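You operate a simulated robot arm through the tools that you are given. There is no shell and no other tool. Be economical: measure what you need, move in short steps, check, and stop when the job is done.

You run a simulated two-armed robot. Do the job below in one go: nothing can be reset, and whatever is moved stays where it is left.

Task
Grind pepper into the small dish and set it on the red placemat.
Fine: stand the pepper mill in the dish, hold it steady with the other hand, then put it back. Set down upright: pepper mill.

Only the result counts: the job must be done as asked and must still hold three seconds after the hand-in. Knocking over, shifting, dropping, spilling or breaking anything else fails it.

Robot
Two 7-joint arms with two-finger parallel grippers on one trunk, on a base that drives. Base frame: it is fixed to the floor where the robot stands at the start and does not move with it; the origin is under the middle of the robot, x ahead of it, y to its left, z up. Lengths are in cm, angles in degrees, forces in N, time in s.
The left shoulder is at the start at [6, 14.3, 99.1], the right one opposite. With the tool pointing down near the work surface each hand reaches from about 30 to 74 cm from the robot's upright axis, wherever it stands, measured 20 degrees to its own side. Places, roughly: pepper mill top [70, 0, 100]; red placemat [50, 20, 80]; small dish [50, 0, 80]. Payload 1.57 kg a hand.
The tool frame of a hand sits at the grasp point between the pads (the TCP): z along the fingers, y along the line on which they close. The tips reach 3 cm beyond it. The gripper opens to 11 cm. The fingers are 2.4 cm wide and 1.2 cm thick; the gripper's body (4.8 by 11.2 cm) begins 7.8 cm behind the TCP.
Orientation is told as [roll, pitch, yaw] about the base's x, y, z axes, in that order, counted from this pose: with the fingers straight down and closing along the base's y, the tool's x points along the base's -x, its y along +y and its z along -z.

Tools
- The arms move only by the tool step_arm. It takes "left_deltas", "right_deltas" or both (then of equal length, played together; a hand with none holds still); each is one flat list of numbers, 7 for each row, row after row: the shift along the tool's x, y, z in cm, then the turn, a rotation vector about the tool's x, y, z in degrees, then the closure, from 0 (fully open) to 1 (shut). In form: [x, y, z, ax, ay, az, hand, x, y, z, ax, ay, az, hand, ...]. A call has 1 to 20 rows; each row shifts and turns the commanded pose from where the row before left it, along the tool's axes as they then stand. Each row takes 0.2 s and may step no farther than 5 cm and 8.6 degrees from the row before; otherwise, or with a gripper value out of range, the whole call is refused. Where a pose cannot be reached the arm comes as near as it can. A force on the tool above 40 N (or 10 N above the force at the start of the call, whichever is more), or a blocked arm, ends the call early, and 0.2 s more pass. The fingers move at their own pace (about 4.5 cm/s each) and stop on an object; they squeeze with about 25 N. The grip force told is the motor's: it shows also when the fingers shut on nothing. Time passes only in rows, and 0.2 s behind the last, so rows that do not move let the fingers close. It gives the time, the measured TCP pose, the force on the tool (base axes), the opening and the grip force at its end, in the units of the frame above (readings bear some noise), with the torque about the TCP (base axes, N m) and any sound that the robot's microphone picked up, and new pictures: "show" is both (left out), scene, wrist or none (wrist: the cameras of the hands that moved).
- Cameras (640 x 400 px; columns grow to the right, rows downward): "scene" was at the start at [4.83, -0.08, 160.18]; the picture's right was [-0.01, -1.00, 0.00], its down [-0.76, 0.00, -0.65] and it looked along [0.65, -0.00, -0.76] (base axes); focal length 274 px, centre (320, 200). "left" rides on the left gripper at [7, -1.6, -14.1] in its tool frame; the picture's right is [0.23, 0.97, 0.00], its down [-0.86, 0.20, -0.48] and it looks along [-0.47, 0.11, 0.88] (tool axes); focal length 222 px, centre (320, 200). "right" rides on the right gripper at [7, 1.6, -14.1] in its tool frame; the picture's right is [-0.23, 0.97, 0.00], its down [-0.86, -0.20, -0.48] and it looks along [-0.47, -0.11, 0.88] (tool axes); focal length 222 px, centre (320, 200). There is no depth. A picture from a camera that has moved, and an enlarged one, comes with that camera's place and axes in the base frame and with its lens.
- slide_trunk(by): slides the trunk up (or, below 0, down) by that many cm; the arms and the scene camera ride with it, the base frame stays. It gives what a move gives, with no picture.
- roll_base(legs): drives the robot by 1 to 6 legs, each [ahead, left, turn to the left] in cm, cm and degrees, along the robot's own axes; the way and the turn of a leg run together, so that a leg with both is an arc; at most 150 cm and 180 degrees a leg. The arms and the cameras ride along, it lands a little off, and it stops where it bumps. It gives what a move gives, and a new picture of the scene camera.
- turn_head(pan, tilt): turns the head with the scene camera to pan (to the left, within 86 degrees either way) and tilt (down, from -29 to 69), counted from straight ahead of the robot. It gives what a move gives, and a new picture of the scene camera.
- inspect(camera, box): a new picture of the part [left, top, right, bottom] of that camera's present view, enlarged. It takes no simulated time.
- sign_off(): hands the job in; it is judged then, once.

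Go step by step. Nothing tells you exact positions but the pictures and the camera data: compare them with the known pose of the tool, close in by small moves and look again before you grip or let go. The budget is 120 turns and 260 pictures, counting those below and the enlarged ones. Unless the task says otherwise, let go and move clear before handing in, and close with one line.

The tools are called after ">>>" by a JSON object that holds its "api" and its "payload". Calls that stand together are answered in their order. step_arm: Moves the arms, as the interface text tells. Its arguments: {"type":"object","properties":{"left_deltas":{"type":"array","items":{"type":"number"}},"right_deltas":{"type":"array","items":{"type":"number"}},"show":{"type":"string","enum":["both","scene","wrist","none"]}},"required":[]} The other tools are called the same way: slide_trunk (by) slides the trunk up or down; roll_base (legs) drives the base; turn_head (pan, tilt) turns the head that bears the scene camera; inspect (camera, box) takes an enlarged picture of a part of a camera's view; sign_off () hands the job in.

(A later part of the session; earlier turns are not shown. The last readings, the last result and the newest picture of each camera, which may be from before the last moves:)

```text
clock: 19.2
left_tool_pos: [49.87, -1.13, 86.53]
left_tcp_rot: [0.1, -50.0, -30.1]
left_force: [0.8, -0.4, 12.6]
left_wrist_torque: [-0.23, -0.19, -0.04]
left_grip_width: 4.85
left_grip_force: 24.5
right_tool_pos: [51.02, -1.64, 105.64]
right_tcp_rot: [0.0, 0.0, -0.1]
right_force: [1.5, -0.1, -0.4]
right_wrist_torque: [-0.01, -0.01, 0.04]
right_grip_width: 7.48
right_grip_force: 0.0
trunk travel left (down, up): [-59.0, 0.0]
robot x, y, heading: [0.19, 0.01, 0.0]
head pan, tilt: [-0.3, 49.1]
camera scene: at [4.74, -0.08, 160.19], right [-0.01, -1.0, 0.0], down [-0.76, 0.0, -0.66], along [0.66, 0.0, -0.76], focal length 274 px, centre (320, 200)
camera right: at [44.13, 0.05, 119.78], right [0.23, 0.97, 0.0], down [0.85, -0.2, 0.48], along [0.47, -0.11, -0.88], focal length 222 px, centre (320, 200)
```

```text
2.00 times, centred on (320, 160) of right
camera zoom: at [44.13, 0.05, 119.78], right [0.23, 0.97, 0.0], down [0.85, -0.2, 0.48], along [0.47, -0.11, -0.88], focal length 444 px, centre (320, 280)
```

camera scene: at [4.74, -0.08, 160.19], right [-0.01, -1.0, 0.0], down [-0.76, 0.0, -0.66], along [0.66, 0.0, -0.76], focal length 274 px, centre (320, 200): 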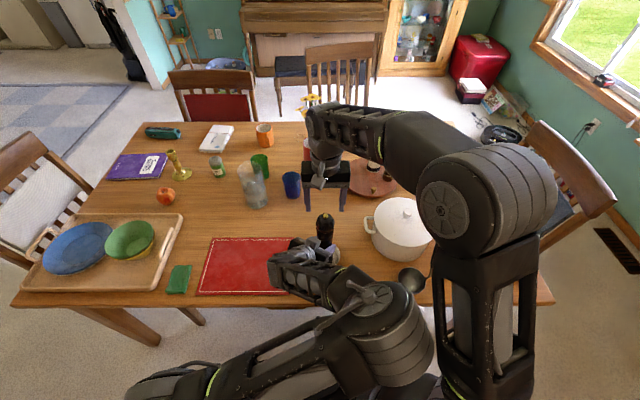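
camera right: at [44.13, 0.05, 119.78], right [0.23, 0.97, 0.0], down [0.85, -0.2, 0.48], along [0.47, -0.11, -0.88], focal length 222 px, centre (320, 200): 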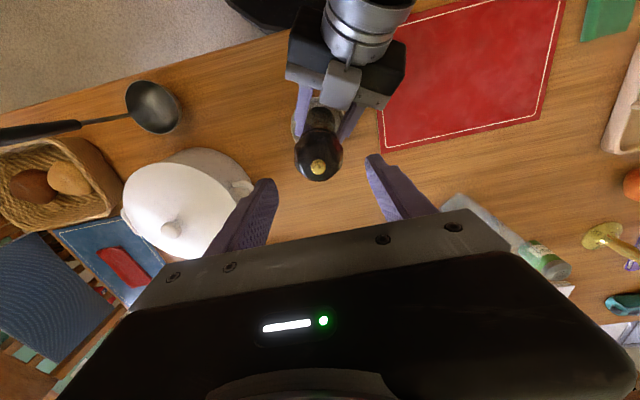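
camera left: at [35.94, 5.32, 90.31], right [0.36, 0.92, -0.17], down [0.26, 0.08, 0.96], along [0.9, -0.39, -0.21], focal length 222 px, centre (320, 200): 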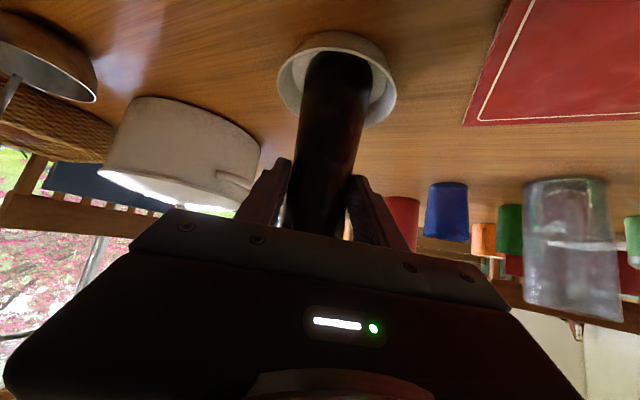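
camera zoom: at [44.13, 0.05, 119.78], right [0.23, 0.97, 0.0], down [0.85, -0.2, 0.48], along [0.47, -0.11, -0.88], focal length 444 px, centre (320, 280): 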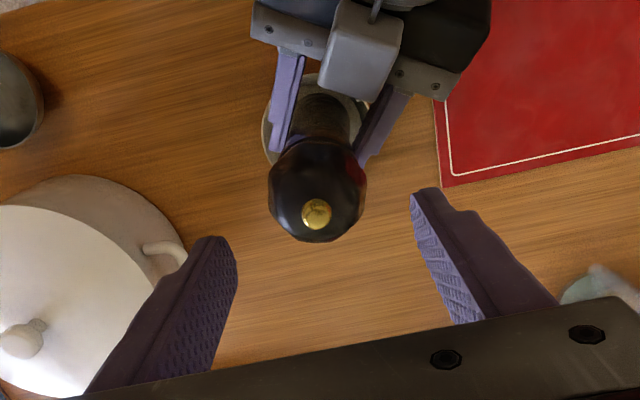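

The alignment is good. I'll lower around the head.

>>> {"api": "step_arm", "payload": {"right_deltas": [0, -0.1, 2.4, 0, 0, 0, 0.32, 0, 0, 2.4, 0, 0, 0, 0.32, 0, 0, 2.0, 0, 0, 0, 0.32, 0, 0, 1.5, 0, 0, 0, 0.32]}}

>>> {"api": "inspect", "payload": {"camera": "scene", "box": [270, 170, 370, 280]}}

```text
clock: 20.2
left_tool_pos: [49.98, 0.01, 85.98]
left_tcp_rot: [0.9, -49.2, -29.7]
left_force: [-0.6, -14.7, 17.8]
left_wrist_torque: [-0.92, 0.05, -0.17]
left_grip_width: 4.92
left_grip_force: 25.9
right_tool_pos: [51.19, -1.96, 98.12]
right_tcp_rot: [0.7, -0.8, -0.3]
right_force: [-0.3, 1.3, 2.1]
right_wrist_torque: [0.14, 0.0, 0.07]
right_grip_width: 7.63
right_grip_force: 0.7
trunk travel left (down, up): [-59.0, 0.0]
robot x, y, heading: [0.15, -0.16, 0.2]
head pan, tilt: [-0.3, 49.1]
camera scene: at [4.62, -0.24, 160.19], right [-0.01, -1.0, 0.0], down [-0.75, 0.01, -0.66], along [0.66, 0.0, -0.75], focal length 274 px, centre (320, 200)
camera right: at [44.13, -0.34, 112.13], right [0.23, 0.97, 0.01], down [0.85, -0.21, 0.49], along [0.48, -0.1, -0.87], focal length 222 px, centre (320, 200)
```

scene: 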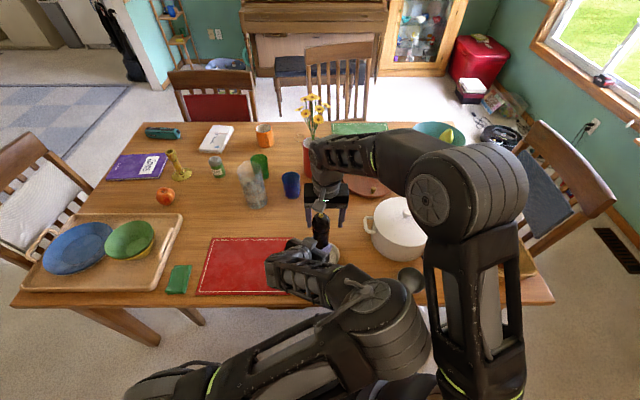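
right: 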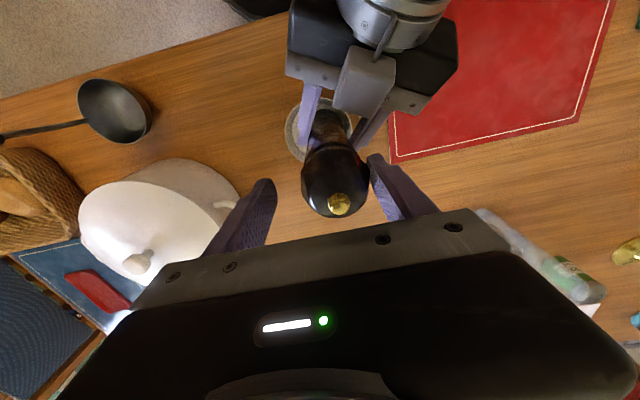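

```text
3.64 times, centred on (320, 225) of scene
camera zoom: at [4.62, -0.24, 160.19], right [-0.01, -1.0, 0.0], down [-0.75, 0.01, -0.66], along [0.66, 0.0, -0.75], focal length 997 px, centre (320, 109)
```

zoom: 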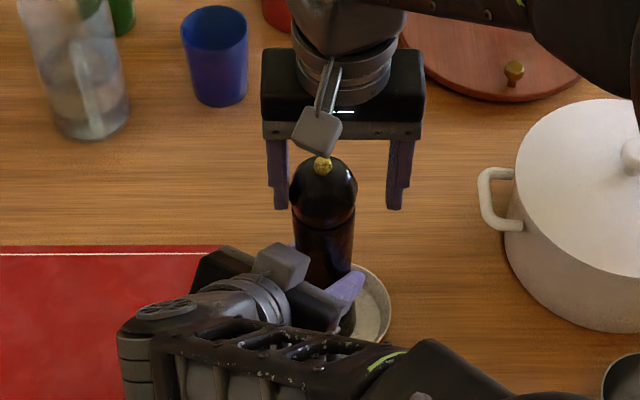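

The left hand got pushed about 1 cm. The right arm's elbow seems to have bumped the left elbow, so I'm backing the right hand up and away.

>>> {"api": "step_arm", "payload": {"right_deltas": [0, 0, -1.5, 0, 0, 0, 0.32, 0, 0, -2, 0, 0, 0, 0.32, 0, 0, -2.4, 0, 0, 0, 0.32, 0, 0, -2.4, 0, 0, 0, 0.32, 0, 0, -2.5, 0, 0, 0, 0.32]}}

>>> {"api": "inspect", "payload": {"camera": "left", "box": [200, 0, 440, 150]}}

```text
clock: 21.4
left_tool_pos: [49.86, -1.0, 86.39]
left_tcp_rot: [0.1, -49.9, -30.1]
left_force: [-0.3, 0.5, -3.4]
left_wrist_torque: [0.02, 0.07, 0.0]
left_grip_width: 4.85
left_grip_force: 25.1
right_tool_pos: [51.07, -1.69, 108.05]
right_tcp_rot: [-0.1, -0.1, 0.0]
right_force: [1.0, -1.3, -0.9]
right_wrist_torque: [0.01, -0.02, -0.01]
right_grip_width: 7.48
right_grip_force: 0.1
trunk travel left (down, up): [-59.0, 0.0]
robot x, y, heading: [0.02, -0.48, 0.4]
head pan, tilt: [-0.3, 49.1]
camera scene: at [4.83, -0.09, 160.17], right [-0.01, -1.0, 0.0], down [-0.76, 0.0, -0.65], along [0.65, 0.0, -0.76], focal length 274 px, centre (320, 200)
camera right: at [44.17, -0.07, 122.21], right [0.23, 0.97, 0.0], down [0.85, -0.2, 0.48], along [0.47, -0.11, -0.88], focal length 222 px, centre (320, 200)
```

scene: 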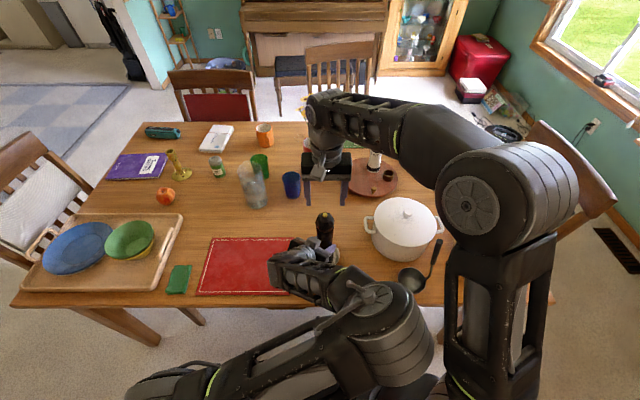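
right: 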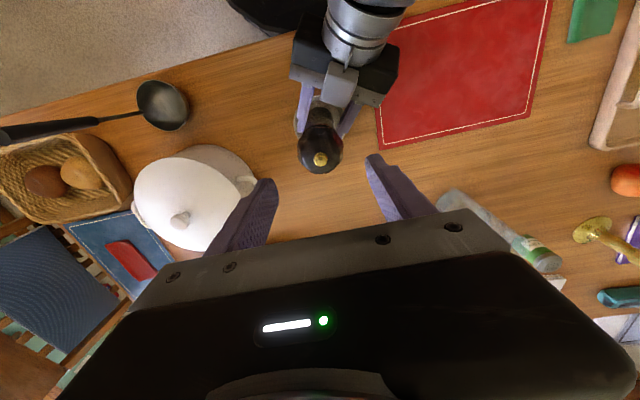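

```text
2.67 times, centred on (320, 75) of left
camera zoom: at [35.92, 5.29, 90.25], right [0.36, 0.92, -0.17], down [0.26, 0.08, 0.96], along [0.9, -0.39, -0.21], focal length 592 px, centre (320, 533)
```

zoom: 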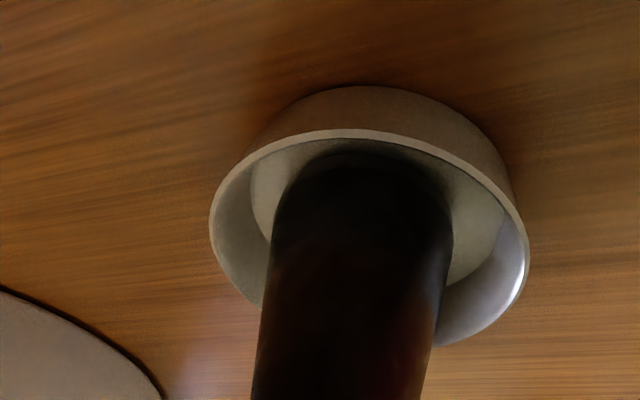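

The left hand sprang back, but the mill seems to have slipped or tilted a little in the grip. I'll move the right hand away, then let the mill settle in the dish and regrip it with the left hand from further left, so the elbows stay apart.

>>> {"api": "step_arm", "payload": {"right_deltas": [0, -3, -1, 0, 0, 0, 0.32, 0, -4, -1, 0, 0, 0, 0, 0, -4, -1, 0, 0, 0, 0, 0, -4, -1, 0, 0, 0, 0, 0, -4, -1, 0, 0, 0, 0], "show": "none"}}

>>> {"api": "inspect", "payload": {"camera": "right", "box": [340, 30, 540, 230]}}

>>> {"api": "inspect", "payload": {"camera": "scene", "box": [270, 180, 370, 280]}}

```text
clock: 22.6
left_tool_pos: [49.84, -1.06, 86.42]
left_tcp_rot: [0.1, -49.9, -30.2]
left_force: [0.3, -0.7, -3.0]
left_wrist_torque: [-0.01, 0.04, 0.0]
left_grip_width: 4.84
left_grip_force: 25.0
right_tool_pos: [51.07, -20.74, 113.17]
right_tcp_rot: [0.0, -0.1, 0.0]
right_force: [-0.5, -0.4, 1.7]
right_wrist_torque: [0.03, 0.04, 0.01]
right_grip_width: 11.04
right_grip_force: 0.0
trunk travel left (down, up): [-59.0, 0.0]
robot x, y, heading: [0.16, -0.05, -0.2]
head pan, tilt: [-0.3, 49.1]
```

```text
2.00 times, centred on (440, 130) of right
camera zoom: at [44.14, -19.21, 127.29], right [0.23, 0.97, 0.0], down [0.85, -0.2, 0.48], along [0.47, -0.11, -0.88], focal length 444 px, centre (80, 340)
```

zoom: 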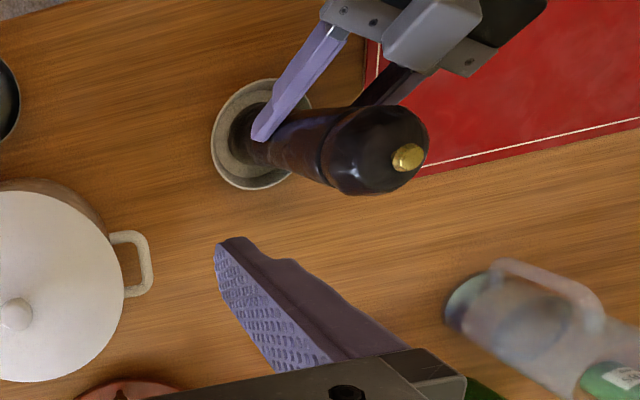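

```text
4.00 times, centred on (320, 230) of scene
camera zoom: at [4.84, -0.18, 160.18], right [-0.01, -1.0, 0.0], down [-0.76, 0.0, -0.65], along [0.65, 0.0, -0.76], focal length 1097 px, centre (320, 80)
```

zoom: 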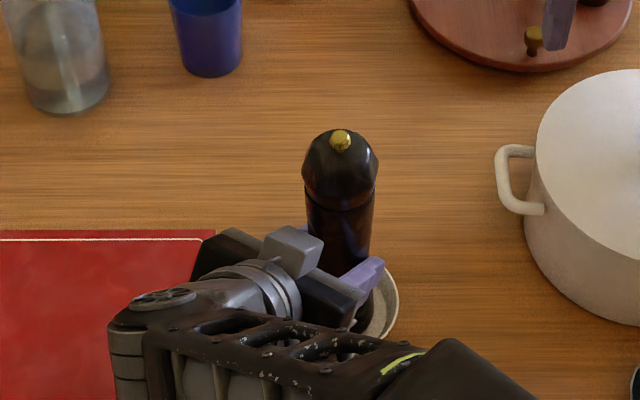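

Now I'll lower gently to contact again.

>>> {"api": "step_arm", "payload": {"left_deltas": [0.19, 0, 0.16, 0, 0, 0, 1, 0, 0, 0, 0, 0, 0, 1], "show": "none"}}

>>> {"api": "step_arm", "payload": {"left_deltas": [0.15, 0, 0.13, 0, 0, 0, 1, 0, 0, 0, 0, 0, 0, 1], "show": "none"}}

```text
clock: 23.2
left_tool_pos: [49.91, -1.01, 86.24]
left_tcp_rot: [-0.1, -49.9, -30.0]
left_force: [-0.6, 0.5, -3.7]
left_wrist_torque: [-0.01, 0.03, 0.0]
left_grip_width: 4.85
left_grip_force: 25.3
right_tool_pos: [50.97, -20.7, 113.24]
right_tcp_rot: [0.0, -0.1, -0.1]
right_force: [0.3, -0.1, 0.4]
right_wrist_torque: [0.02, 0.03, 0.0]
right_grip_width: 11.0
right_grip_force: 0.0
trunk travel left (down, up): [-59.0, 0.0]
robot x, y, heading: [0.4, -0.28, -0.1]
head pan, tilt: [-0.3, 49.1]
```

```text
clock: 23.8
left_tool_pos: [50.07, -1.12, 86.03]
left_tcp_rot: [0.1, -50.1, -30.1]
left_force: [0.8, 0.1, -4.1]
left_wrist_torque: [-0.01, 0.06, -0.02]
left_grip_width: 4.84
left_grip_force: 24.9
right_tool_pos: [51.02, -20.75, 113.07]
right_tcp_rot: [0.0, -0.1, 0.1]
right_force: [0.0, 0.1, 0.0]
right_wrist_torque: [-0.03, 0.0, 0.01]
right_grip_width: 10.99
right_grip_force: 0.1
trunk travel left (down, up): [-59.0, 0.0]
robot x, y, heading: [-0.17, -0.14, 0.0]
head pan, tilt: [-0.3, 49.1]
```

>>> {"api": "step_arm", "payload": {"left_deltas": [0.15, 0, 0.13, 0, 0, 0, 1, 0, 0, 0, 0, 0, 0, 1], "show": "none"}}

>>> {"api": "step_arm", "payload": {"left_deltas": [0.12, 0, 0.1, 0, 0, 0, 1, 0, 0, 0, 0, 0, 0, 1], "show": "wrist"}}

```text
clock: 24.4
left_tool_pos: [49.92, -1.0, 85.99]
left_tcp_rot: [0.1, -50.2, -30.0]
left_force: [-0.7, 1.4, 11.5]
left_wrist_torque: [0.19, 0.37, -0.03]
left_grip_width: 4.82
left_grip_force: 25.2
right_tool_pos: [50.99, -20.57, 113.23]
right_tcp_rot: [0.0, -0.1, 0.0]
right_force: [-0.3, -0.4, 0.4]
right_wrist_torque: [-0.01, 0.02, -0.01]
right_grip_width: 10.99
right_grip_force: 0.0
trunk travel left (down, up): [-59.0, 0.0]
robot x, y, heading: [0.33, -0.08, 0.1]
head pan, tilt: [-0.3, 49.1]
```

```text
clock: 25.0
left_tool_pos: [50.01, -1.18, 85.93]
left_tcp_rot: [0.0, -50.4, -30.1]
left_force: [4.6, -2.1, 20.5]
left_wrist_torque: [-0.09, -0.19, 0.02]
left_grip_width: 4.82
left_grip_force: 24.8
right_tool_pos: [50.82, -20.66, 113.26]
right_tcp_rot: [0.1, -0.3, 0.0]
right_force: [-0.2, -0.4, -0.5]
right_wrist_torque: [-0.02, 0.03, -0.04]
right_grip_width: 10.99
right_grip_force: 0.1
trunk travel left (down, up): [-59.0, 0.0]
robot x, y, heading: [0.22, -0.03, 0.2]
head pan, tilt: [-0.3, 49.1]
camera left: at [36.01, 5.22, 89.59], right [0.36, 0.92, -0.17], down [0.25, 0.08, 0.96], along [0.9, -0.39, -0.2], focal length 222 px, centre (320, 200)
```

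left: 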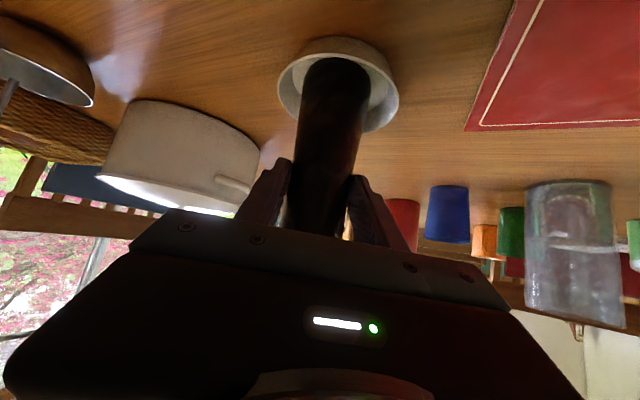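

I'm pressing hard enough. I'll ease up slightly and open the left hand so the mill settles.

>>> {"api": "step_arm", "payload": {"left_deltas": [-0.15, 0, -0.13, 0, 0, 0, 1, 0, 0, 0, 0, 0, 0, 0.5, 0, 0, 0, 0, 0, 0, 0.4, 0, 0, 0, 0, 0, 0, 0.2, 0, 0, 0, 0, 0, 0, 0, 0, 0, 0, 0, 0, 0, 0]}}

>>> {"api": "inspect", "payload": {"camera": "right", "box": [340, 30, 540, 230]}}

>>> {"api": "inspect", "payload": {"camera": "scene", "box": [270, 180, 370, 280]}}

```text
clock: 26.4
left_tool_pos: [49.94, -1.06, 85.86]
left_tcp_rot: [0.1, -50.1, -30.1]
left_force: [0.7, -0.2, -0.9]
left_wrist_torque: [-0.01, 0.0, 0.01]
left_grip_width: 10.99
left_grip_force: 0.0
right_tool_pos: [50.96, -20.75, 113.18]
right_tcp_rot: [0.0, 0.0, 0.0]
right_force: [0.1, -0.1, -0.1]
right_wrist_torque: [0.0, -0.02, 0.02]
right_grip_width: 11.01
right_grip_force: 0.1
trunk travel left (down, up): [-59.0, 0.0]
robot x, y, heading: [-0.06, 0.01, 0.2]
head pan, tilt: [-0.3, 49.1]
camera scene: at [4.82, -0.09, 160.18], right [-0.01, -1.0, 0.0], down [-0.76, 0.0, -0.65], along [0.65, 0.0, -0.76], focal length 274 px, centre (320, 200)
camera left: at [35.95, 5.29, 89.65], right [0.36, 0.92, -0.17], down [0.26, 0.08, 0.96], along [0.9, -0.39, -0.21], focal length 222 px, centre (320, 200)
```

scene: 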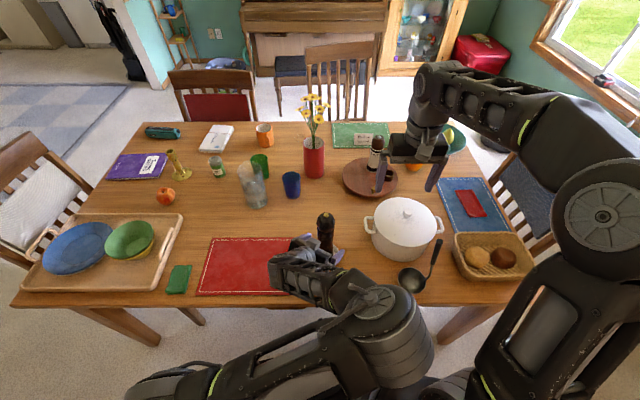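
left: 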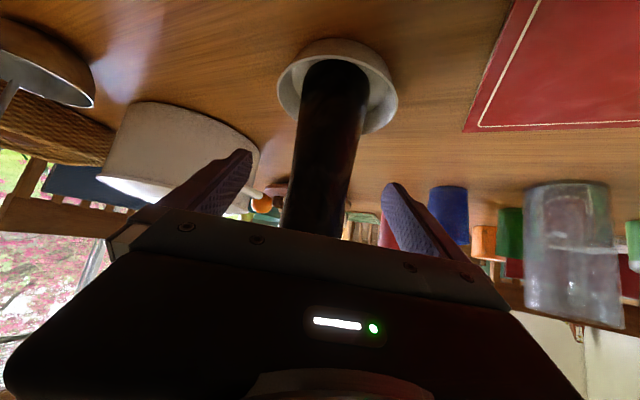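

```text
2.00 times, centred on (440, 130) of right
camera zoom: at [44.14, -19.1, 127.29], right [0.23, 0.97, 0.0], down [0.85, -0.2, 0.48], along [0.47, -0.11, -0.88], focal length 444 px, centre (80, 340)
```

zoom: 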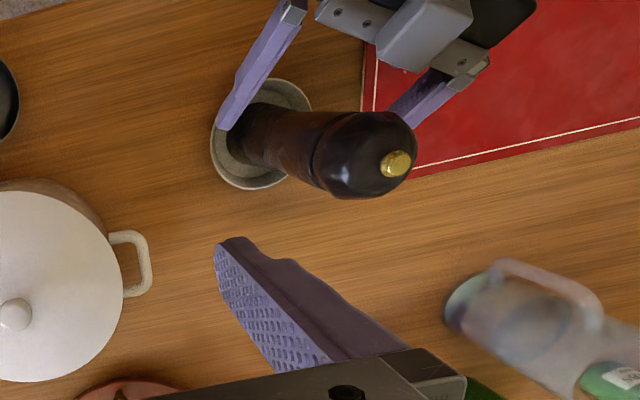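

```text
4.00 times, centred on (320, 230) of scene
camera zoom: at [4.82, -0.09, 160.18], right [-0.01, -1.0, 0.0], down [-0.76, 0.0, -0.65], along [0.65, 0.0, -0.76], focal length 1097 px, centre (320, 80)
```

zoom: 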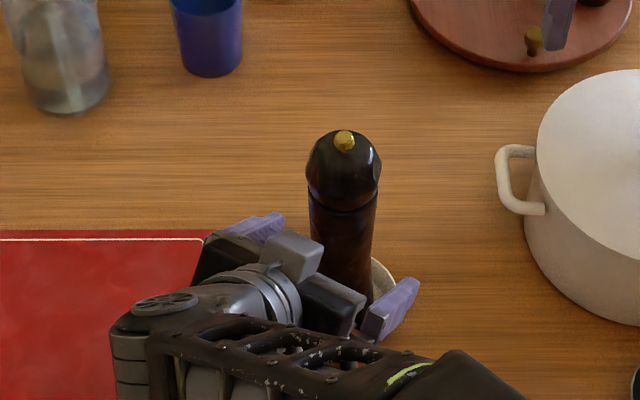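

The mill stands in the dish by itself. I'll pull the left hand back along its fingers and swing it round so it approaches more from the left, at yaw -70.

>>> {"api": "step_arm", "payload": {"left_deltas": [0, 0, -3.5, 0, 0, 0, 0, 0, 0, -3.5, 0, 0, 0, 0, 0, 0, -3.5, 0, 0, 0, 0, 0, 0, -3.5, 0, 0, 0, 0, 0, 3, 0, 0, 0, 0, 0, 0, 3, 0, 0, 0, 0, 0, 0, 0, 0, 6.13, 0, 5.14, 0, 0, 0, 0, 6.13, 0, 5.14, 0, 0, 0, 0, 6.13, 0, 5.14, 0, 0, 0, 0, 6.13, 0, 5.14, 0, 0, 0, 0, 6.13, 0, 5.14, 0]}}

```text
clock: 28.8
left_tool_pos: [48.77, 7.83, 93.75]
left_tcp_rot: [-0.1, -49.8, -70.3]
left_force: [-0.3, 0.1, 0.5]
left_wrist_torque: [-0.05, -0.03, -0.02]
left_grip_width: 10.99
left_grip_force: 0.1
left hand out of reach, approached as far as the arm can: row 3, 4
right_tool_pos: [50.96, -20.7, 113.1]
right_tcp_rot: [0.1, 0.1, -0.1]
right_force: [-0.3, -0.2, 0.2]
right_wrist_torque: [0.0, 0.01, 0.01]
right_grip_width: 11.03
right_grip_force: 0.1
trunk travel left (down, up): [-59.0, 0.0]
robot x, y, heading: [0.07, -0.31, 0.1]
head pan, tilt: [-0.3, 49.1]
camera scene: at [4.87, -0.02, 160.17], right [-0.01, -1.0, 0.0], down [-0.76, 0.0, -0.65], along [0.65, 0.0, -0.76], focal length 274 px, centre (320, 200)
camera left: at [42.13, 21.81, 97.59], right [0.87, 0.47, -0.17], down [0.25, -0.11, 0.96], along [0.43, -0.88, -0.21], focal length 222 px, centre (320, 200)
```

scene: 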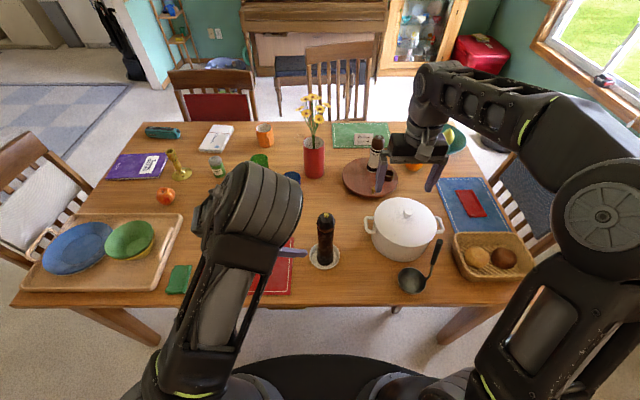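
left: 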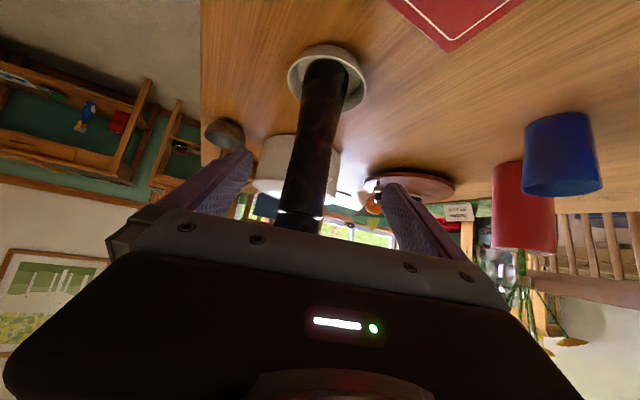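

The left elbow is now clear on the left, and the mill stands well in the dish. I'll go halfway in and re-check.

>>> {"api": "step_arm", "payload": {"left_deltas": [0.42, -0.3, 3, 0, 0, 0, 0, 0.42, -0.3, 3, 0, 0, 0, 0]}}

>>> {"api": "inspect", "payload": {"camera": "scene", "box": [270, 180, 370, 280]}}

```text
clock: 29.4
left_tool_pos: [49.7, 3.81, 89.41]
left_tcp_rot: [0.0, -50.0, -70.1]
left_force: [-0.1, -0.1, -0.9]
left_wrist_torque: [0.02, 0.0, 0.01]
left_grip_width: 10.98
left_grip_force: 0.1
right_tool_pos: [51.04, -20.79, 113.16]
right_tcp_rot: [0.1, 0.0, 0.1]
right_force: [0.5, -0.6, 0.2]
right_wrist_torque: [0.01, -0.03, 0.0]
right_grip_width: 11.01
right_grip_force: 0.0
trunk travel left (down, up): [-59.0, 0.0]
robot x, y, heading: [-0.28, 0.12, -0.2]
head pan, tilt: [-0.3, 49.1]
camera scene: at [4.85, -0.1, 160.18], right [-0.01, -1.0, 0.0], down [-0.76, 0.0, -0.65], along [0.65, 0.0, -0.76], focal length 274 px, centre (320, 200)
camera left: at [42.85, 17.79, 93.05], right [0.87, 0.47, -0.17], down [0.25, -0.11, 0.96], along [0.43, -0.88, -0.21], focal length 222 px, centre (320, 200)
```

scene: 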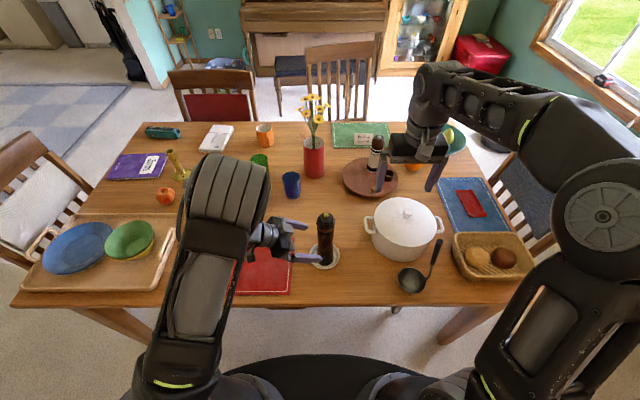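
left: 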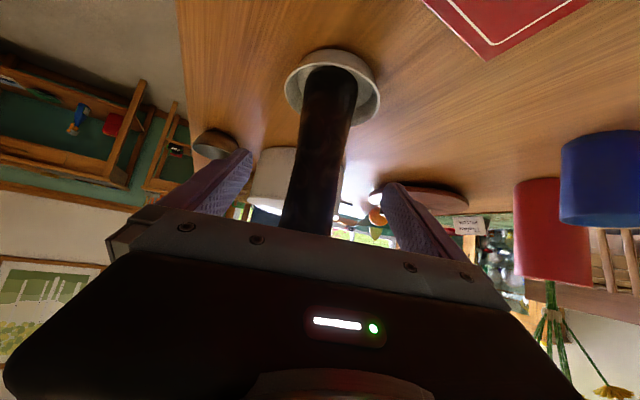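

```text
4.00 times, centred on (320, 230) of scene
camera zoom: at [4.85, -0.1, 160.18], right [-0.01, -1.0, 0.0], down [-0.76, 0.0, -0.65], along [0.65, 0.0, -0.76], focal length 1097 px, centre (320, 80)
```

zoom: 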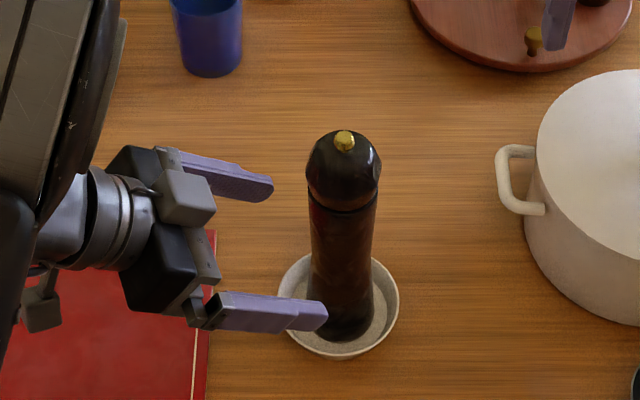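

>>> {"api": "step_arm", "payload": {"left_deltas": [0, -0.6, 2, 0, 0, 0, 0, 0, 0, 2.6, 0, 0, 0, 0, 0, 0, 2.6, 0, 0, 0, 0]}}

>>> {"api": "inspect", "payload": {"camera": "scene", "box": [270, 180, 370, 280]}}

```text
clock: 30.2
left_tool_pos: [50.89, -1.58, 84.6]
left_tcp_rot: [0.1, -49.9, -70.0]
left_force: [-0.3, -0.5, 0.9]
left_wrist_torque: [0.0, 0.02, 0.0]
left_grip_width: 11.0
left_grip_force: 0.1
right_tool_pos: [51.12, -20.69, 113.23]
right_tcp_rot: [0.0, 0.0, 0.0]
right_force: [0.3, 0.1, 0.9]
right_wrist_torque: [-0.04, 0.03, 0.0]
right_grip_width: 10.98
right_grip_force: 0.1
trunk travel left (down, up): [-59.0, 0.0]
robot x, y, heading: [-0.35, 0.16, 0.2]
head pan, tilt: [-0.3, 49.1]
camera scene: at [4.88, -0.1, 160.18], right [-0.01, -1.0, 0.0], down [-0.76, 0.0, -0.65], along [0.65, 0.0, -0.76], focal length 274 px, centre (320, 200)
camera left: at [44.26, 12.26, 88.45], right [0.87, 0.47, -0.17], down [0.25, -0.11, 0.96], along [0.43, -0.88, -0.21], focal length 222 px, centre (320, 200)
```

scene: 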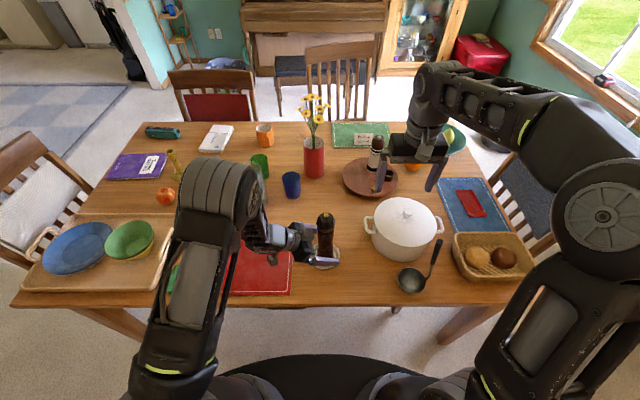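
left: 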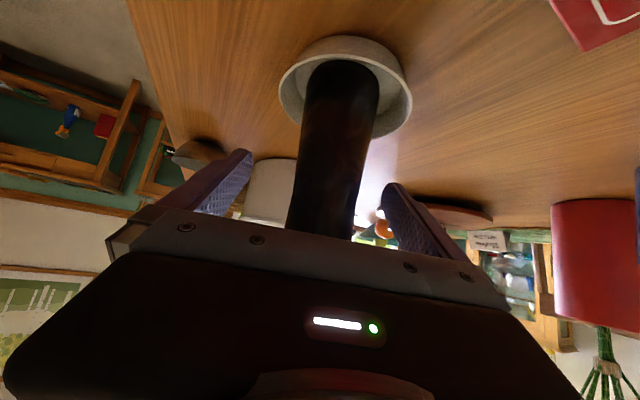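

```text
4.00 times, centred on (320, 230) of scene
camera zoom: at [4.88, -0.1, 160.18], right [-0.01, -1.0, 0.0], down [-0.76, 0.0, -0.65], along [0.65, 0.0, -0.76], focal length 1097 px, centre (320, 80)
```

zoom: 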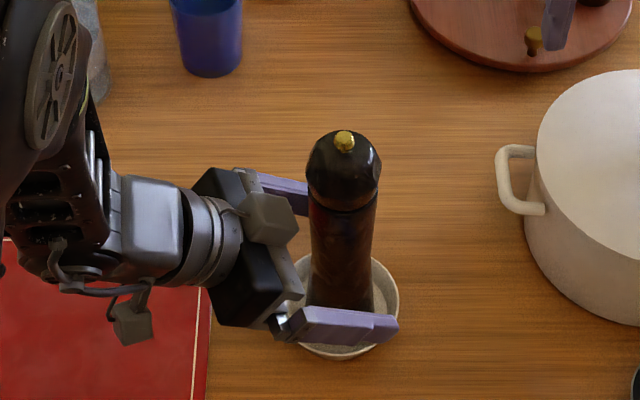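

It's centred, so I'm closing the left hand.

>>> {"api": "step_arm", "payload": {"left_deltas": [0, 0, 0, 0, 0, 0, 1, 0, 0, 0, 0, 0, 0, 1, 0, 0, 0, 0, 0, 0, 1, 0, 0, 0, 0, 0, 0, 1, 0, 0, 0, 0, 0, 0, 1], "show": "wrist"}}

>>> {"api": "inspect", "payload": {"camera": "scene", "box": [270, 180, 370, 280]}}

```text
clock: 31.4
left_tool_pos: [50.93, -1.61, 84.73]
left_tcp_rot: [0.0, -50.0, -70.0]
left_force: [2.3, 1.5, 2.1]
left_wrist_torque: [0.04, -0.08, 0.02]
left_grip_width: 4.95
left_grip_force: 24.3
right_tool_pos: [50.93, -20.83, 113.17]
right_tcp_rot: [0.0, -0.1, 0.0]
right_force: [0.0, -0.1, -0.1]
right_wrist_torque: [-0.01, -0.02, 0.03]
right_grip_width: 10.97
right_grip_force: 0.2
trunk travel left (down, up): [-59.0, 0.0]
robot x, y, heading: [-0.1, 0.32, 0.0]
head pan, tilt: [-0.3, 49.1]
camera left: at [44.24, 12.29, 88.49], right [0.86, 0.47, -0.17], down [0.25, -0.1, 0.96], along [0.43, -0.88, -0.21], focal length 222 px, centre (320, 200)
```

left: 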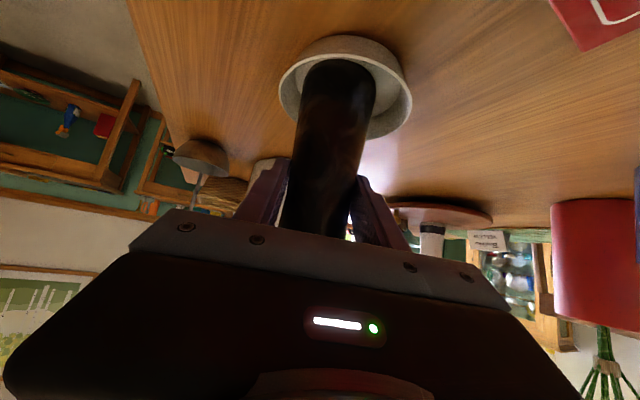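

```text
4.00 times, centred on (320, 230) of scene
camera zoom: at [4.85, -0.08, 160.18], right [-0.01, -1.0, 0.0], down [-0.76, 0.0, -0.65], along [0.65, 0.0, -0.76], focal length 1097 px, centre (320, 80)
```

zoom: 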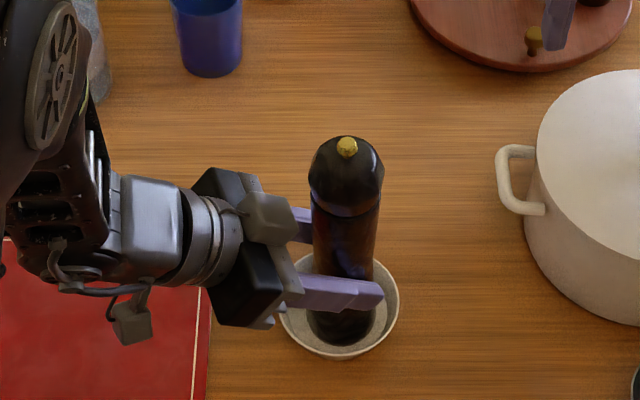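

The left hand is holding the mill steady. Now the right hand comes back over the head, pre-closed.

>>> {"api": "step_arm", "payload": {"right_deltas": [0.2, 4, 1.2, 0, 0, 0, 0.32, 0.2, 4, 1.2, 0, 0, 0, 0.32, 0.2, 4, 1.2, 0, 0, 0, 0.32, 0.2, 4, 1.2, 0, 0, 0, 0.32, 0.2, 2.6, 2, 0, 0, 0, 0.32, 0, 0, 0, 0, 0, 0, 0.32]}}

>>> {"api": "inspect", "payload": {"camera": "scene", "box": [270, 160, 370, 270]}}

>>> {"api": "inspect", "payload": {"camera": "right", "box": [220, 60, 420, 260]}}

```text
clock: 32.8
left_tool_pos: [50.98, -1.6, 84.62]
left_tcp_rot: [-0.1, -49.8, -70.0]
left_force: [0.2, -0.5, 2.1]
left_wrist_torque: [-0.09, 0.13, 0.0]
left_grip_width: 4.96
left_grip_force: 25.1
right_tool_pos: [50.04, -2.13, 106.24]
right_tcp_rot: [0.0, -0.1, -0.1]
right_force: [0.3, -0.6, 0.3]
right_wrist_torque: [-0.02, 0.0, -0.02]
right_grip_width: 7.45
right_grip_force: 0.2
trunk travel left (down, up): [-59.0, 0.0]
robot x, y, heading: [-0.05, -0.2, 0.0]
head pan, tilt: [-0.3, 49.1]
camera scene: at [4.81, -0.1, 160.18], right [-0.01, -1.0, 0.0], down [-0.76, 0.0, -0.66], along [0.66, 0.0, -0.76], focal length 274 px, centre (320, 200)
camera right: at [43.14, -0.4, 120.41], right [0.23, 0.97, 0.0], down [0.85, -0.2, 0.48], along [0.47, -0.11, -0.88], focal length 222 px, centre (320, 200)
```

scene: 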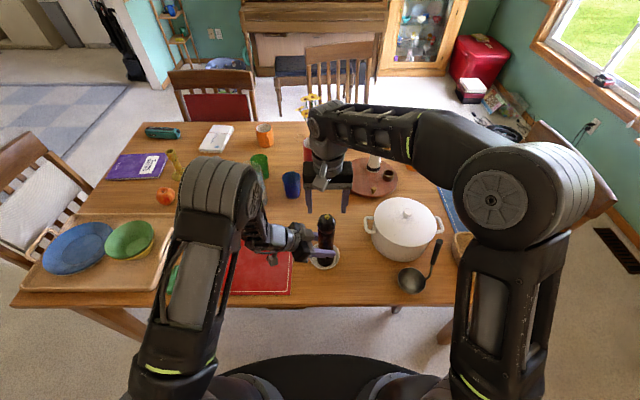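
right: 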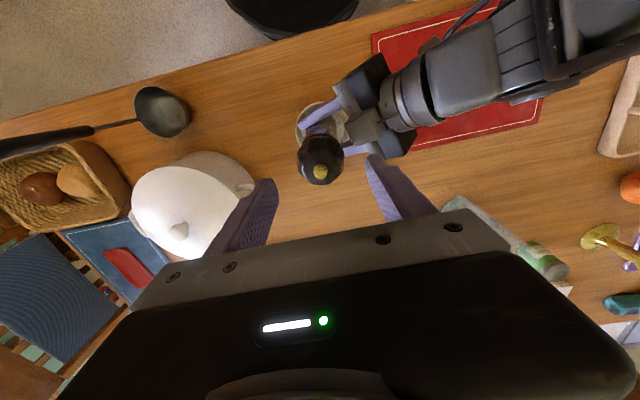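

```text
3.64 times, centred on (320, 215) of scene
camera zoom: at [4.81, -0.1, 160.18], right [-0.01, -1.0, 0.0], down [-0.76, 0.0, -0.66], along [0.66, 0.0, -0.76], focal length 997 px, centre (320, 146)
```

zoom: 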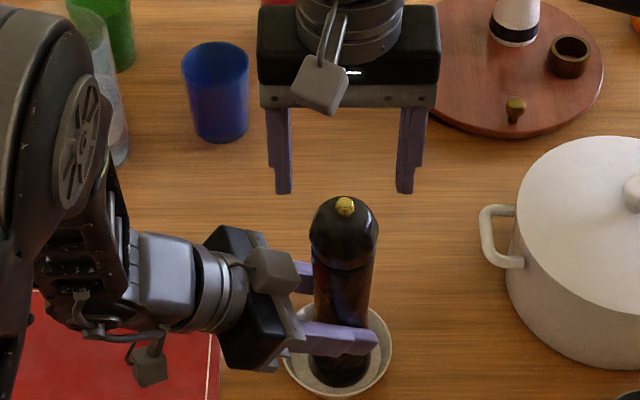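

```text
2.00 times, centred on (320, 160) of right
camera zoom: at [43.14, -0.4, 120.41], right [0.23, 0.97, 0.0], down [0.85, -0.2, 0.48], along [0.47, -0.11, -0.88], focal length 444 px, centre (320, 280)
```

zoom: 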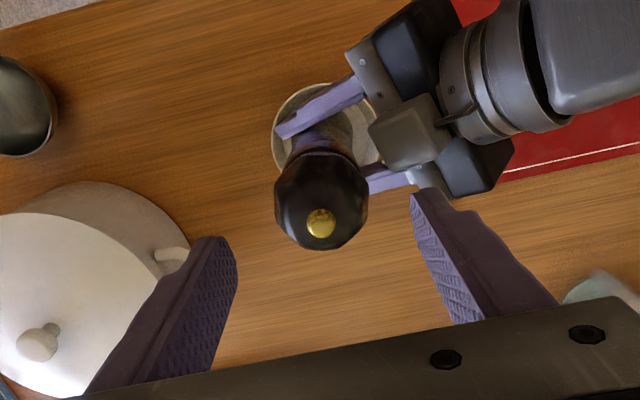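

It's aligned and the elbows are well apart. I'll lower onto the head.

>>> {"api": "step_arm", "payload": {"right_deltas": [-0.4, 0, 2.2, 0, 0, 0, 0.32, 0, 0, 2.2, 0, 0, 0, 0.32, 0, 0, 2.2, 0, 0, 0, 0.32, 0, 0, 1.6, 0, 0, 0, 0.32]}}

>>> {"api": "inspect", "payload": {"camera": "scene", "box": [270, 160, 370, 270]}}

```text
clock: 33.8
left_tool_pos: [50.98, -1.66, 84.61]
left_tcp_rot: [-0.1, -49.9, -70.0]
left_force: [-0.3, -0.4, 2.7]
left_wrist_torque: [-0.07, 0.13, 0.02]
left_grip_width: 4.94
left_grip_force: 24.5
right_tool_pos: [50.4, -2.04, 98.07]
right_tcp_rot: [0.0, -0.1, 0.0]
right_force: [-0.2, 0.3, -0.9]
right_wrist_torque: [0.03, 0.03, 0.01]
right_grip_width: 7.48
right_grip_force: 0.0
trunk travel left (down, up): [-59.0, 0.0]
robot x, y, heading: [0.08, -0.23, 0.2]
head pan, tilt: [-0.3, 49.1]
camera scene: at [4.82, -0.07, 160.18], right [-0.01, -1.0, 0.0], down [-0.76, 0.0, -0.66], along [0.66, 0.0, -0.76], focal length 274 px, centre (320, 200)
camera right: at [43.5, -0.44, 112.25], right [0.23, 0.97, 0.0], down [0.85, -0.2, 0.48], along [0.47, -0.11, -0.88], focal length 222 px, centre (320, 200)
```

scene: 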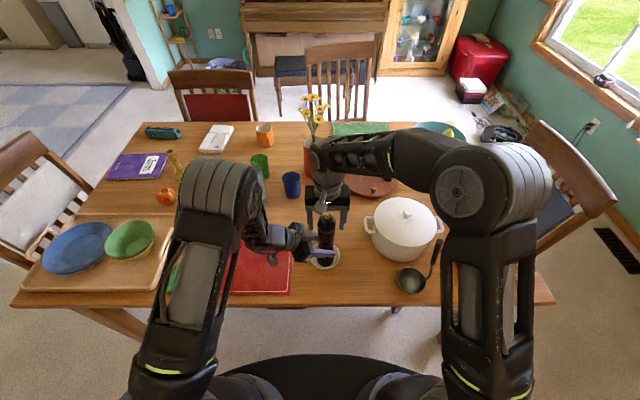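
right: 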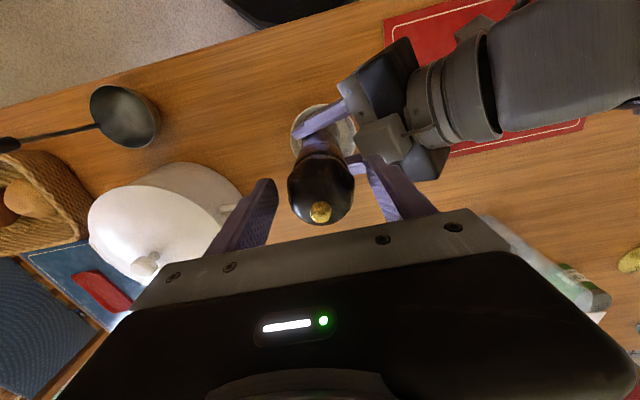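

```text
3.64 times, centred on (320, 215) of scene
camera zoom: at [4.82, -0.07, 160.18], right [-0.01, -1.0, 0.0], down [-0.76, 0.0, -0.66], along [0.66, 0.0, -0.76], focal length 997 px, centre (320, 146)
```

zoom: 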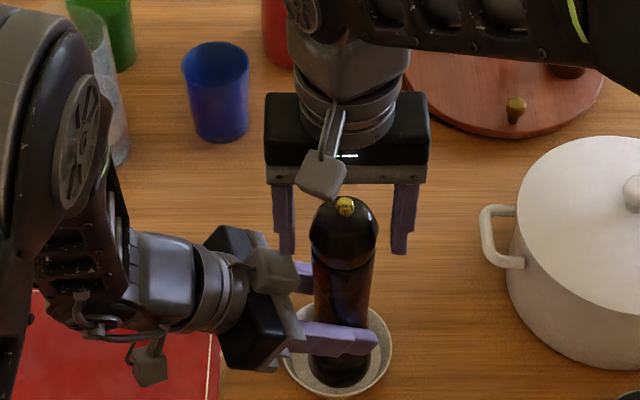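

The fingers straddle the head without touching. I'll go slightly lower and close on it.

>>> {"api": "step_arm", "payload": {"right_deltas": [0, 0, 0.8, 0, 0, 0, 0.32, 0, 0, 0, 0, 0, 0, 1, 0, 0, 0, 0, 0, 0, 1, 0, 0, 0, 0, 0, 0, 1, 0, 0, 0, 0, 0, 0, 1]}}

>>> {"api": "inspect", "payload": {"camera": "scene", "box": [270, 160, 370, 270]}}

```text
clock: 35.0
left_tool_pos: [50.79, -1.65, 84.67]
left_tcp_rot: [0.0, -49.9, -70.0]
left_force: [-1.0, 3.5, 2.6]
left_wrist_torque: [-0.37, -0.04, -0.01]
left_grip_width: 4.96
left_grip_force: 24.5
right_tool_pos: [50.44, -2.15, 97.3]
right_tcp_rot: [0.0, 0.1, 0.0]
right_force: [1.0, -3.3, 0.2]
right_wrist_torque: [-0.16, 0.07, -0.01]
right_grip_width: 5.27
right_grip_force: 25.2
trunk travel left (down, up): [-59.0, 0.0]
robot x, y, heading: [0.17, -0.06, -0.0]
head pan, tilt: [-0.3, 49.1]
camera scene: at [4.82, -0.09, 160.18], right [-0.01, -1.0, 0.0], down [-0.76, 0.0, -0.66], along [0.66, 0.0, -0.76], focal length 274 px, centre (320, 200)
camera right: at [43.54, -0.49, 111.46], right [0.23, 0.97, 0.0], down [0.85, -0.2, 0.48], along [0.47, -0.11, -0.88], focal length 222 px, centre (320, 200)
```

scene: 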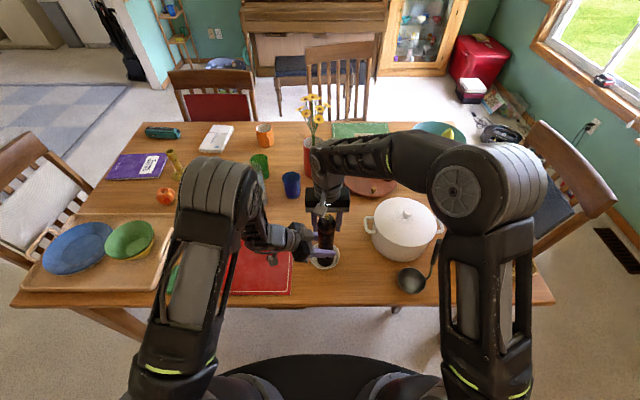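
right: 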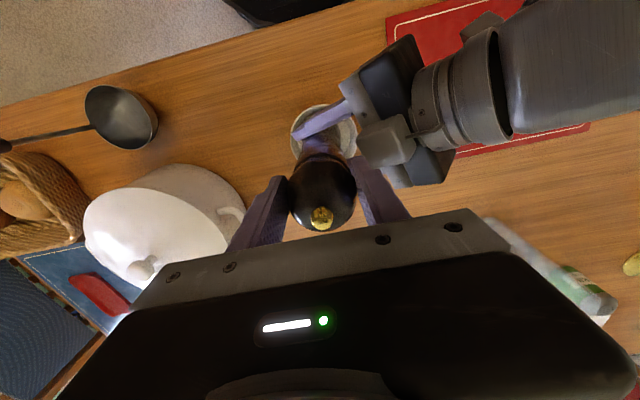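

```text
3.64 times, centred on (320, 215) of scene
camera zoom: at [4.82, -0.09, 160.18], right [-0.01, -1.0, 0.0], down [-0.76, 0.0, -0.66], along [0.66, 0.0, -0.76], focal length 997 px, centre (320, 146)
```

zoom: 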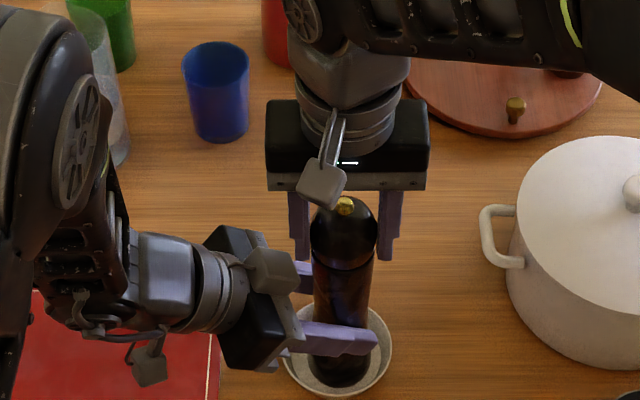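

Both hands are on the mill, so I'll start turning the head with a small test twist.

>>> {"api": "step_arm", "payload": {"right_deltas": [0, 0, 0, 0, 0, 6, 1, 0, 0, 0, 0, 0, 6, 1, 0, 0, 0, 0, 0, 6, 1, 0, 0, 0, 0, 0, 6, 1], "show": "wrist"}}

>>> {"api": "inspect", "payload": {"camera": "scene", "box": [270, 160, 370, 270]}}

```text
clock: 36.0
left_tool_pos: [50.9, -1.72, 84.59]
left_tcp_rot: [-0.2, -50.0, -70.2]
left_force: [0.2, -6.9, 1.3]
left_wrist_torque: [0.66, -0.19, -0.04]
left_grip_width: 4.94
left_grip_force: 24.7
right_tool_pos: [50.54, -1.96, 97.26]
right_tcp_rot: [0.2, -0.1, -24.1]
right_force: [0.8, 6.3, 0.6]
right_wrist_torque: [0.23, 0.12, 0.04]
right_grip_width: 5.24
right_grip_force: 24.8
trunk travel left (down, up): [-59.0, 0.0]
robot x, y, heading: [-0.03, -0.05, -0.1]
head pan, tilt: [-0.3, 49.1]
camera right: at [44.8, 2.32, 111.47], right [0.6, 0.8, 0.0], down [0.7, -0.53, 0.48], along [0.38, -0.29, -0.88], focal length 222 px, centre (320, 200)
```

right: 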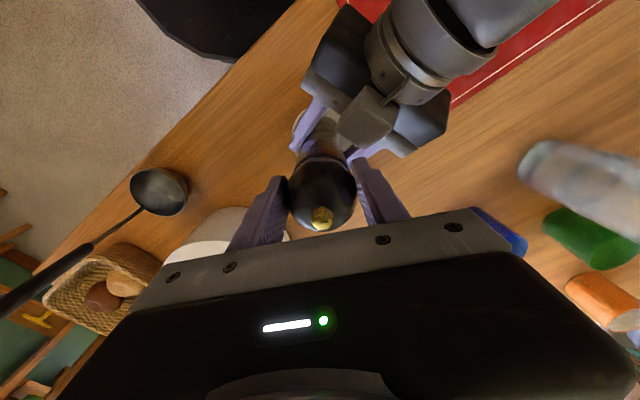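

```text
3.64 times, centred on (320, 215) of scene
camera zoom: at [4.85, -0.07, 160.17], right [-0.01, -1.0, 0.0], down [-0.76, 0.0, -0.65], along [0.65, 0.0, -0.76], focal length 997 px, centre (320, 146)
```

zoom: 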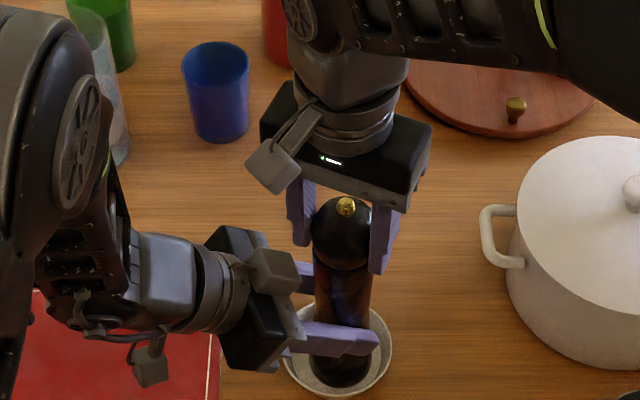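

The head turns freely with the right gripper while the left holds the body. I'll continue the twist.

>>> {"api": "step_arm", "payload": {"right_deltas": [0, 0, 0, 0, 0, 7, 1, 0, 0, 0, 0, 0, 7, 1, 0, 0, 0, 0, 0, 7, 1, 0, 0, 0, 0, 0, 7, 1, 0, 0, 0, 0, 0, 7, 1, 0, 0, 0, 0, 0, 7, 1, 0, 0, 0, 0, 0, 7, 1, 0, 0, 0, 0, 0, 7, 1], "show": "wrist"}}

>>> {"api": "inspect", "payload": {"camera": "scene", "box": [270, 160, 370, 270]}}

```text
clock: 37.8
left_tool_pos: [50.84, -1.58, 84.71]
left_tcp_rot: [0.0, -49.9, -70.0]
left_force: [-19.2, -1.4, 6.9]
left_wrist_torque: [-0.2, -0.97, -0.46]
left_grip_width: 4.96
left_grip_force: 24.7
right_tool_pos: [50.55, -2.23, 97.39]
right_tcp_rot: [0.3, -0.1, -80.2]
right_force: [18.2, 2.8, 6.0]
right_wrist_torque: [0.26, -0.99, 0.34]
right_grip_width: 5.3
right_grip_force: 24.8
trunk travel left (down, up): [-59.0, 0.0]
robot x, y, heading: [-0.3, -0.01, 0.1]
head pan, tilt: [-0.3, 49.1]
camera right: at [50.98, 4.97, 111.56], right [1.0, -0.06, 0.01], down [-0.05, -0.88, 0.48], along [-0.02, -0.48, -0.88], focal length 222 px, centre (320, 200)
```

right: 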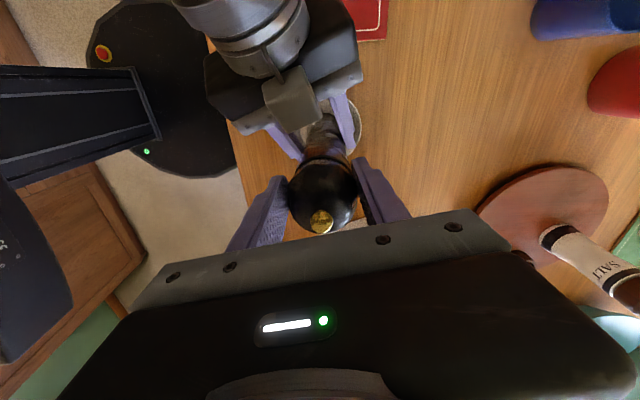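

```text
3.64 times, centred on (320, 215) of scene
camera zoom: at [4.73, -0.06, 160.2], right [-0.01, -1.0, 0.0], down [-0.76, 0.0, -0.66], along [0.66, 0.0, -0.76], focal length 997 px, centre (320, 146)
```

zoom: 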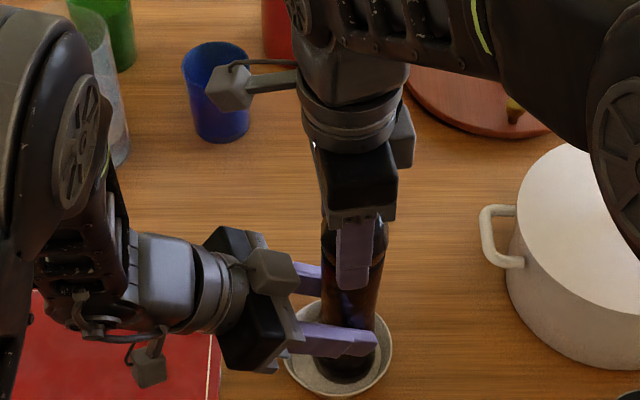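

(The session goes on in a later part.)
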